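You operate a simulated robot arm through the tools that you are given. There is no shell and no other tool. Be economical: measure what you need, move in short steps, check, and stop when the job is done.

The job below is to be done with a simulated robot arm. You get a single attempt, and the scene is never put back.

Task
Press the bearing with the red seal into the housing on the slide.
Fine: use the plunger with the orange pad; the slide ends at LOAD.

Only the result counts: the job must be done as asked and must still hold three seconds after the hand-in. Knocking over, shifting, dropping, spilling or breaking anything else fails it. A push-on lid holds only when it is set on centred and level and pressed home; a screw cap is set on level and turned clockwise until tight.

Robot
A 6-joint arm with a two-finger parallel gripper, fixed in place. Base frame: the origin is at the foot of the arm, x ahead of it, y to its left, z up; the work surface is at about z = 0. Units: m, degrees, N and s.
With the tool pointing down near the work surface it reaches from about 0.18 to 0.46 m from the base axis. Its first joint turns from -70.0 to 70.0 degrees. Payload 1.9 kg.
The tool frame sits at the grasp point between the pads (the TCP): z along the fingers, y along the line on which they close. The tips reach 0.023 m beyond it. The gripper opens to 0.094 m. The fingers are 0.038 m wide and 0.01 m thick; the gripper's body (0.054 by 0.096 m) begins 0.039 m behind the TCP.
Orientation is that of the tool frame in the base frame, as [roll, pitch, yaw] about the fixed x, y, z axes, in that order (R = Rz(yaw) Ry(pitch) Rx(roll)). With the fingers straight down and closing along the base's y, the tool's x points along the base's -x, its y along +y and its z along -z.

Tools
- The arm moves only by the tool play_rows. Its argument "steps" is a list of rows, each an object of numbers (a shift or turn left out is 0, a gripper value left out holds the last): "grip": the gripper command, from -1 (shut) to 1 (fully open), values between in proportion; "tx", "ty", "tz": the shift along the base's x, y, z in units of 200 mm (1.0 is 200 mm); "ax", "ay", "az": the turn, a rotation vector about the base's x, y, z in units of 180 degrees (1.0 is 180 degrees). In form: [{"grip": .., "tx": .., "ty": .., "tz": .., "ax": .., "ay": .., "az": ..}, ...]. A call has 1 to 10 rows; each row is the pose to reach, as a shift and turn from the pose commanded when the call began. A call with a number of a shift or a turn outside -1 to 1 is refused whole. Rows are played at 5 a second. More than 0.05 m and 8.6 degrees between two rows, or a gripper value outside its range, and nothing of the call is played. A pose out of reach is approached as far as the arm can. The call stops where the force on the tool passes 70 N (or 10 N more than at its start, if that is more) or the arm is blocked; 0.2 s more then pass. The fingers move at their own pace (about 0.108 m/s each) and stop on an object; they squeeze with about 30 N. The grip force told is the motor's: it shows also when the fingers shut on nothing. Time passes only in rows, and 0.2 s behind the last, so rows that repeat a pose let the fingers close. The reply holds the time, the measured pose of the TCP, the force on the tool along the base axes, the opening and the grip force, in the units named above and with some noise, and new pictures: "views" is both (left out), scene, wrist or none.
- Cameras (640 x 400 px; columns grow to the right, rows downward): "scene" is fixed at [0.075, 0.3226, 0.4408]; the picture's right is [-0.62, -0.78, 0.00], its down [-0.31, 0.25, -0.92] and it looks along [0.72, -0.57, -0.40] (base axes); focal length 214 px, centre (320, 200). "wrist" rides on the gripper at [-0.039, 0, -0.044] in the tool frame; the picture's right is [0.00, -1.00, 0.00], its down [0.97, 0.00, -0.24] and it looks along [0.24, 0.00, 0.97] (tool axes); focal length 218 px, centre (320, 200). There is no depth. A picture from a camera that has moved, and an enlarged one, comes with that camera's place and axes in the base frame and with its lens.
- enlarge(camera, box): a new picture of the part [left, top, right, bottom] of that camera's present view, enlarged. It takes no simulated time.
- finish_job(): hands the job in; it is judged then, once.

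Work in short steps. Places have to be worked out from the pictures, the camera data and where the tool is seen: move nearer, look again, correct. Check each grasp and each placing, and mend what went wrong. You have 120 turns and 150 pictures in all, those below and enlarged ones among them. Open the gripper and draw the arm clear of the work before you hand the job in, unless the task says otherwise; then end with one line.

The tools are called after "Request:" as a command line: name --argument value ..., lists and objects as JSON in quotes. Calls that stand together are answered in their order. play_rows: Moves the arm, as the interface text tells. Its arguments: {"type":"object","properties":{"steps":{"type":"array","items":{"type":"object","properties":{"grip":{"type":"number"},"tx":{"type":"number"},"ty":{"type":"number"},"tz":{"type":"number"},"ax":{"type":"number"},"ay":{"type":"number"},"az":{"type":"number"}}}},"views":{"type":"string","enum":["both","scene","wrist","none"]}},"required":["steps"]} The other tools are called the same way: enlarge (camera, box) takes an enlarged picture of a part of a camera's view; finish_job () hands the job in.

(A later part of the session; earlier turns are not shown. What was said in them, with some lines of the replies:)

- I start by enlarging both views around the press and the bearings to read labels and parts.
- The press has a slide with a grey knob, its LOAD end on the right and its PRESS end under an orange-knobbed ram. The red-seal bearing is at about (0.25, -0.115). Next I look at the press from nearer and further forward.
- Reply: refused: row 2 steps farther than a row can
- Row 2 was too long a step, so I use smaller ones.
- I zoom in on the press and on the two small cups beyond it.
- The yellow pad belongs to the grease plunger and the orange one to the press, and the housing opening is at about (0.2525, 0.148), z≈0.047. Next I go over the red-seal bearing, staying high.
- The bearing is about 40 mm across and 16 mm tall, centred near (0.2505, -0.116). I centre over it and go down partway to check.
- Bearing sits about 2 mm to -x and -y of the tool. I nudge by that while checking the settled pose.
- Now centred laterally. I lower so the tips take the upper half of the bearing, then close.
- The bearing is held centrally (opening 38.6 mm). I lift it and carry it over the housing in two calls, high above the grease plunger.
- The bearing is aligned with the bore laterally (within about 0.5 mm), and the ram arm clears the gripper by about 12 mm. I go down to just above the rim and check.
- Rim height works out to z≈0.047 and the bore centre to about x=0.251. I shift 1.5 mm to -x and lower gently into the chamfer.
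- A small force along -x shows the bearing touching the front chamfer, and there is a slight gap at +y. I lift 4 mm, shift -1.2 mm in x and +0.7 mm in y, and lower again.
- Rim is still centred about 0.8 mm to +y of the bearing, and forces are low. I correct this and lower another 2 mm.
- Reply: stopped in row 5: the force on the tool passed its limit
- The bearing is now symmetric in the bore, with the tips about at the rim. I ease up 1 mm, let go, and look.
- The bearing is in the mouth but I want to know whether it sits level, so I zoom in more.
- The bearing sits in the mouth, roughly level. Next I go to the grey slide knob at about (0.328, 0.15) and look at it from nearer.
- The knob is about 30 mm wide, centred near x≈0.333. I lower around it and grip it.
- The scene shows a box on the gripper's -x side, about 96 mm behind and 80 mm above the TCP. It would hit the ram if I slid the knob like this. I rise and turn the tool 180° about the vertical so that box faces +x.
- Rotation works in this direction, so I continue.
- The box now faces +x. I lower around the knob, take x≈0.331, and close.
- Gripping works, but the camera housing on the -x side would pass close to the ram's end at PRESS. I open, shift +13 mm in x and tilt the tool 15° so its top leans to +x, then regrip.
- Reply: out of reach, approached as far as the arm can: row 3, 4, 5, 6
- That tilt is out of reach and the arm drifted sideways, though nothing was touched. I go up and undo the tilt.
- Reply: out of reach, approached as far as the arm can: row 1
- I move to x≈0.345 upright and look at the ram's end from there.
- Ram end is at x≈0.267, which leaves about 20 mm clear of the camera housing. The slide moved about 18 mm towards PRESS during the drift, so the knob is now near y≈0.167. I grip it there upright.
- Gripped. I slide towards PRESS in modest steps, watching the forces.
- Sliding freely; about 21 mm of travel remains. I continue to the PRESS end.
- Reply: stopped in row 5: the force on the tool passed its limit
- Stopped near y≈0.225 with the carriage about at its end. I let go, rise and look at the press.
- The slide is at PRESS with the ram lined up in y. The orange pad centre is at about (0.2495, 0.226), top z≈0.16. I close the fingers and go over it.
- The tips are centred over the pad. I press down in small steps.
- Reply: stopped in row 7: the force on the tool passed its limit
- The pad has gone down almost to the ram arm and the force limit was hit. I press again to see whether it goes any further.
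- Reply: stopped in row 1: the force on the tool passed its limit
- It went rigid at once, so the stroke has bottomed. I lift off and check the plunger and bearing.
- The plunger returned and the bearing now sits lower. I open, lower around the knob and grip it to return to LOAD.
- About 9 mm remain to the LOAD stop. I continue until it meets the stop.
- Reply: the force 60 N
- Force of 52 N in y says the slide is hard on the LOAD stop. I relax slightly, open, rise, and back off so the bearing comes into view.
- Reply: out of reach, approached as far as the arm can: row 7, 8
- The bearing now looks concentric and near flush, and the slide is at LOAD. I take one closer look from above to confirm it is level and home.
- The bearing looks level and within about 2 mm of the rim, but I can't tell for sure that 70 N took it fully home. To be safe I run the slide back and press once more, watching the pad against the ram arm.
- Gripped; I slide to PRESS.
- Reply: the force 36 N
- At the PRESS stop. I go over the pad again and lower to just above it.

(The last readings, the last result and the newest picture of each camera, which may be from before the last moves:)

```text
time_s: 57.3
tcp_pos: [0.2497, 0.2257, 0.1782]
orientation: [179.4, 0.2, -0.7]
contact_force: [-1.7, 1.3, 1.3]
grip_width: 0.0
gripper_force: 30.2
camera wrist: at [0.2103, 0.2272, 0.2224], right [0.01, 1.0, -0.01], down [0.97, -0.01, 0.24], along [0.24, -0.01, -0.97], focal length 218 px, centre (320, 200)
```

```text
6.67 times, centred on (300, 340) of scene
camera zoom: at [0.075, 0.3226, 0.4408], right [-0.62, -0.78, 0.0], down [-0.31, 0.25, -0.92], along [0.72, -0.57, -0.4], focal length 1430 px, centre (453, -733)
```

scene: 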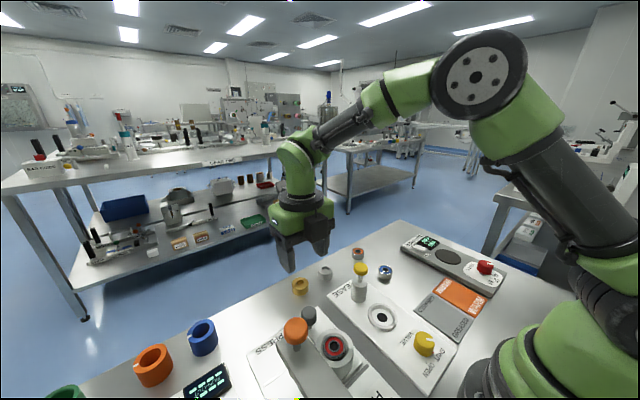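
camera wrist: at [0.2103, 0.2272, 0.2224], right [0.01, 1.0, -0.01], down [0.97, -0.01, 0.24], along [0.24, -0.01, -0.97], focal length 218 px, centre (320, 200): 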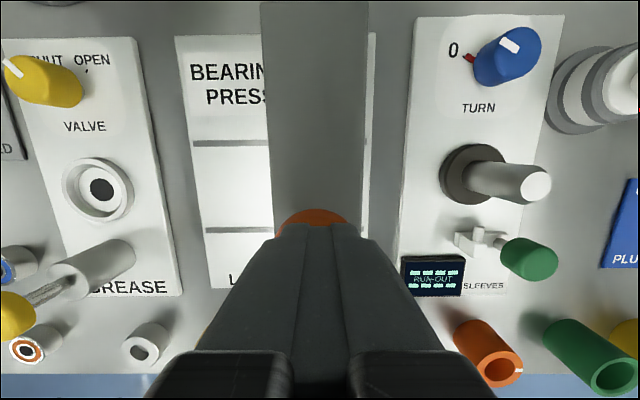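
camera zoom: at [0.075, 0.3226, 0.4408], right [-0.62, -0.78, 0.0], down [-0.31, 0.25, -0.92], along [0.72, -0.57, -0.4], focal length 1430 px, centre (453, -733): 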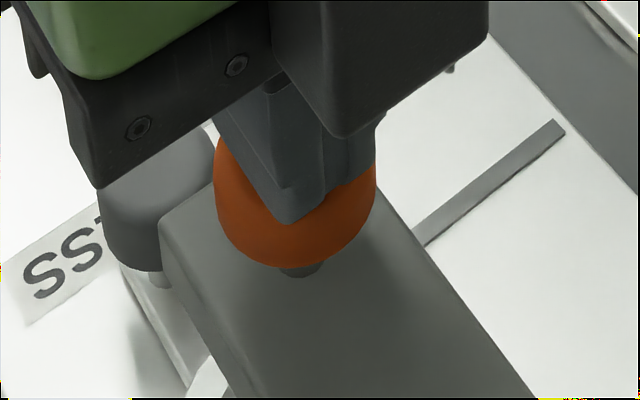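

The pad is partly down at almost no force. I go on in 2 mm steps.

Request:
play_rows --steps '[{"tz": -0.01}, {"tz": -0.02}, {"tz": -0.03}, {"tz": -0.035}, {"tz": -0.035}]' --views "none"

Request:
play_rows --steps '[{"tz": -0.01}, {"tz": -0.02}, {"tz": -0.025}, {"tz": -0.03}, {"tz": -0.035}, {"tz": -0.04}]' --views "wrist"

Request:
enlarge --camera "scene" --box '[265, 310, 335, 370]'

Request:
enlarge --camera "wrist" --box '[260, 170, 380, 270]'

```text
time_s: 58.5
tcp_pos: [0.2476, 0.2257, 0.1723]
orientation: [179.5, 0.2, -0.8]
contact_force: [1.6, 0.4, 2.2]
grip_width: 0.0004
gripper_force: 30.1
```

```text
time_s: 60.0
tcp_pos: [0.2486, 0.2251, 0.1683]
orientation: [179.6, 0.1, -0.7]
contact_force: [-6.2, -7.2, 16.3]
grip_width: 0.0
gripper_force: 29.0
stopped in row 6: the force on the tool passed its limit (the readings are from after the stop); the commanded pose is now the measured one
camera wrist: at [0.2095, 0.2271, 0.2117], right [0.01, 1.0, -0.01], down [0.97, -0.01, 0.24], along [0.24, -0.01, -0.97], focal length 218 px, centre (320, 200)
```

wrist: 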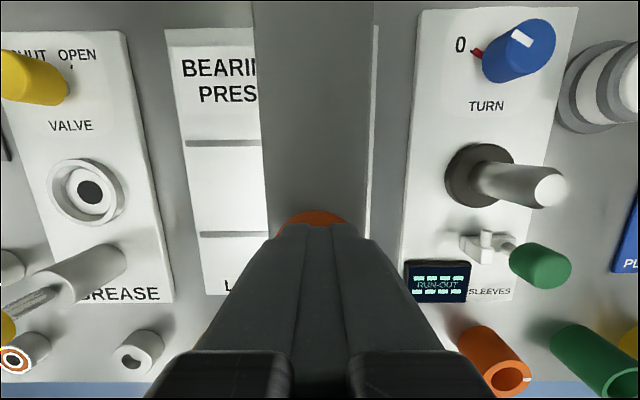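

```text
6.67 times, centred on (300, 340) of scene
camera zoom: at [0.075, 0.3225, 0.4409], right [-0.62, -0.78, 0.0], down [-0.31, 0.25, -0.92], along [0.72, -0.57, -0.4], focal length 1430 px, centre (453, -733)
```

zoom: 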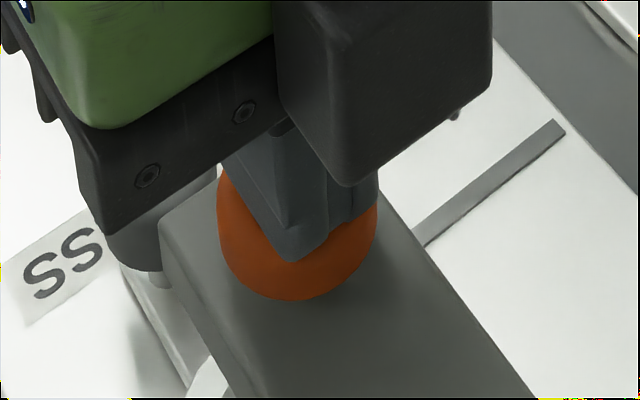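

```text
4.00 times, centred on (320, 220) of wrist
camera zoom: at [0.2095, 0.2271, 0.2117], right [0.01, 1.0, -0.01], down [0.97, -0.01, 0.24], along [0.24, -0.01, -0.97], focal length 873 px, centre (320, 120)
```

zoom: 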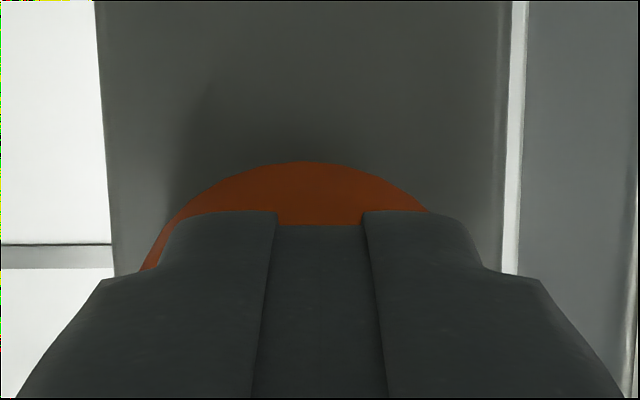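

Hard stop at exactly the same height (0.168) after free travel, so the bearing is home. I lift off and take the slide back to LOAD.

Request:
play_rows --steps '[{"tz": 0.02}, {"tz": 0.1}, {"tz": 0.25}, {"tz": 0.3, "tx": 0.1}, {"tz": 0.3, "tx": 0.3}, {"tz": 0.25, "tx": 0.46}, {"tz": 0.25, "tx": 0.465}]' --views "none"

Request:
play_rows --steps '[{"grip": 0.3}, {"tz": -0.2}, {"tz": -0.4}, {"tz": -0.6}, {"tz": -0.79}, {"tz": -0.79}, {"tz": -0.79, "grip": -1}, {"tz": -0.79}, {"tz": -0.79}]' --views "wrist"

```text
time_s: 61.6
tcp_pos: [0.3414, 0.2275, 0.2161]
orientation: [179.5, 0.1, -0.8]
contact_force: [0.3, -0.5, 0.0]
grip_width: 0.0
gripper_force: 30.2
```

```text
time_s: 63.6
tcp_pos: [0.3385, 0.225, 0.0592]
orientation: [179.4, 0.2, -0.8]
contact_force: [0.8, -39.8, 2.2]
grip_width: 0.0318
gripper_force: 44.7
camera wrist: at [0.3002, 0.2255, 0.1032], right [0.01, 1.0, -0.01], down [0.97, -0.01, 0.24], along [0.24, -0.01, -0.97], focal length 218 px, centre (320, 200)
```

wrist: 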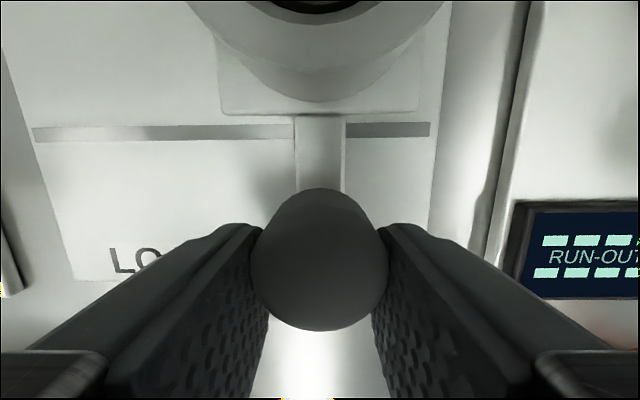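

Gripped; I slide back to the LOAD stop, about 75 mm.

Request:
play_rows --steps '[{"ty": -0.05}, {"ty": -0.1}, {"ty": -0.15}, {"ty": -0.2}, {"ty": -0.25}, {"ty": -0.3}, {"ty": -0.34}, {"ty": -0.37}, {"ty": -0.385}, {"ty": -0.385}]' --views "wrist"

```text
time_s: 65.8
tcp_pos: [0.3409, 0.1495, 0.0604]
orientation: [179.6, 0.2, -0.8]
contact_force: [-27.1, -0.1, 13.6]
grip_width: 0.0319
gripper_force: 44.5
camera wrist: at [0.3022, 0.1503, 0.1033], right [0.01, 1.0, -0.01], down [0.97, -0.01, 0.24], along [0.24, -0.01, -0.97], focal length 218 px, centre (320, 200)
```

wrist: 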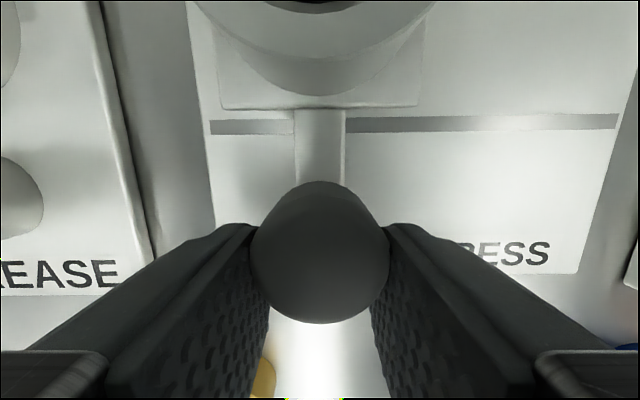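

No y-force yet, so I push on a little to be sure it meets the stop.

Request:
play_rows --steps '[{"ty": -0.008}, {"ty": -0.015}, {"ty": -0.02}, {"ty": -0.02}]' --views "none"

```text
time_s: 66.7
tcp_pos: [0.3415, 0.1502, 0.0593]
orientation: [179.9, -0.2, -0.6]
contact_force: [2.9, 4.1, -1.4]
grip_width: 0.0318
gripper_force: 45.1
stopped in row 4: the force on the tool passed its limit (the readings are from after the stop); the commanded pose is now the measured one
```

The slide is hard on the stop at LOAD. I release, rise straight up and draw clear, then check.

Request:
play_rows --steps '[{"grip": 0.2}, {"grip": 0.2}, {"tz": 0.15}, {"tz": 0.35}, {"tz": 0.55}, {"tz": 0.7}, {"tz": 0.8, "tx": -0.1}, {"tz": 0.85, "tx": -0.1, "grip": 0.5}, {"tz": 0.85, "tx": -0.1}]' --views "both"

Request:
enlarge --camera "scene" --box '[230, 230, 510, 400]'

Request:
enlarge --camera "scene" --box '[314, 326, 356, 368]'

```text
time_s: 68.7
tcp_pos: [0.317, 0.1487, 0.2276]
orientation: [179.8, -0.6, -0.7]
contact_force: [-0.4, -0.5, -0.4]
grip_width: 0.0707
gripper_force: 0.0
out of reach, approached as far as the arm can: row 6, 8, 9
camera wrist: at [0.277, 0.1498, 0.2706], right [0.01, 1.0, 0.0], down [0.97, -0.01, 0.25], along [0.25, -0.01, -0.97], focal length 218 px, centre (320, 200)
```

scene: 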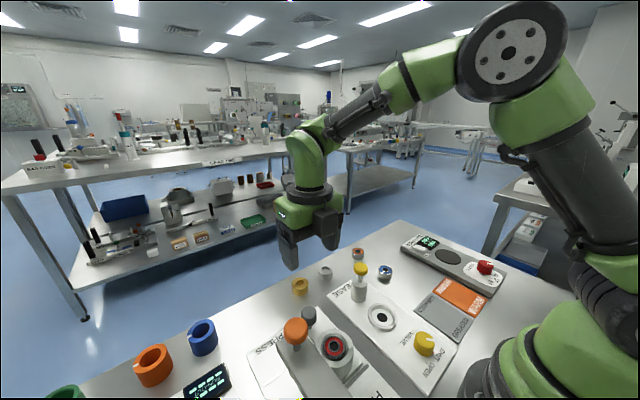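
wrist: 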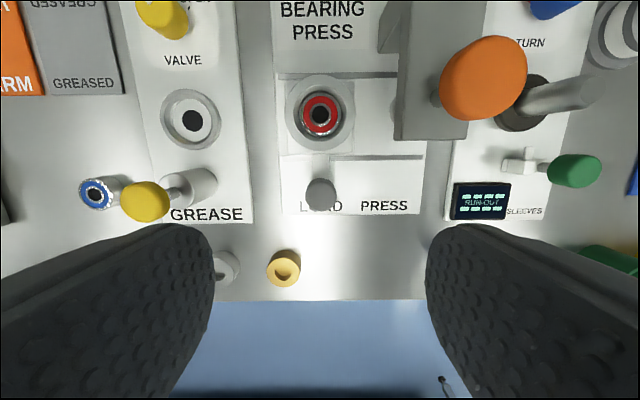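

```text
2.29 times, centred on (370, 315) of scene
camera zoom: at [0.075, 0.3226, 0.4408], right [-0.62, -0.78, 0.0], down [-0.31, 0.25, -0.92], along [0.72, -0.57, -0.4], focal length 490 px, centre (206, -63)
```

zoom: 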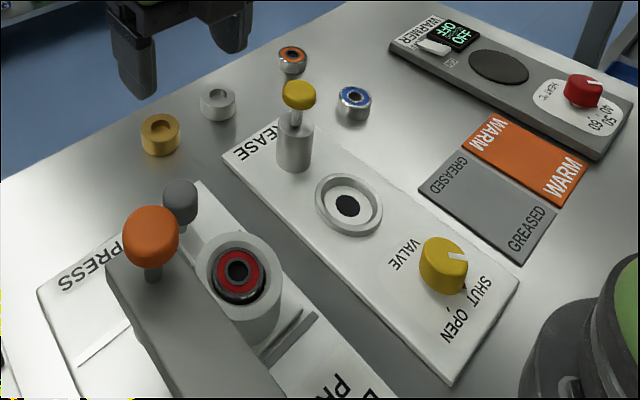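

```text
9.52 times, centred on (335, 347) of scene
camera zoom: at [0.075, 0.3226, 0.4408], right [-0.62, -0.78, 0.0], down [-0.31, 0.25, -0.92], along [0.72, -0.57, -0.4], focal length 2043 px, centre (177, -1200)
```

zoom: 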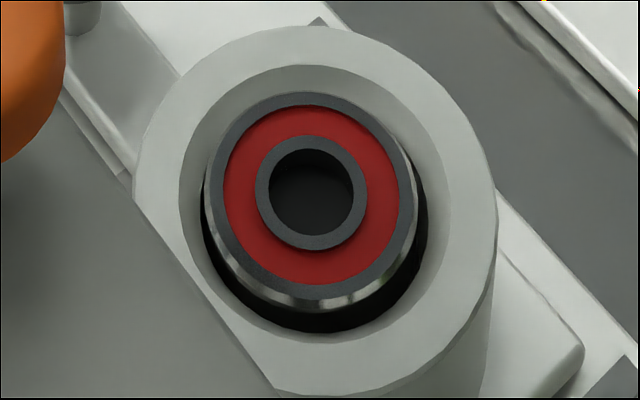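

The second press didn't move the bearing any further. It is level and home, the slide is at LOAD, everything else is where it was, and the gripper is open and clear. I hand the job in.

Request:
finish_job

```text
The job is handed in.
```

I pressed the red-seal bearing into the housing with the orange-pad plunger and left the slide against its stop at LOAD. A second press met a hard stop at the same height, but the bearing's top looks about 2 mm above the rim, so I can't say for certain it is fully seated.
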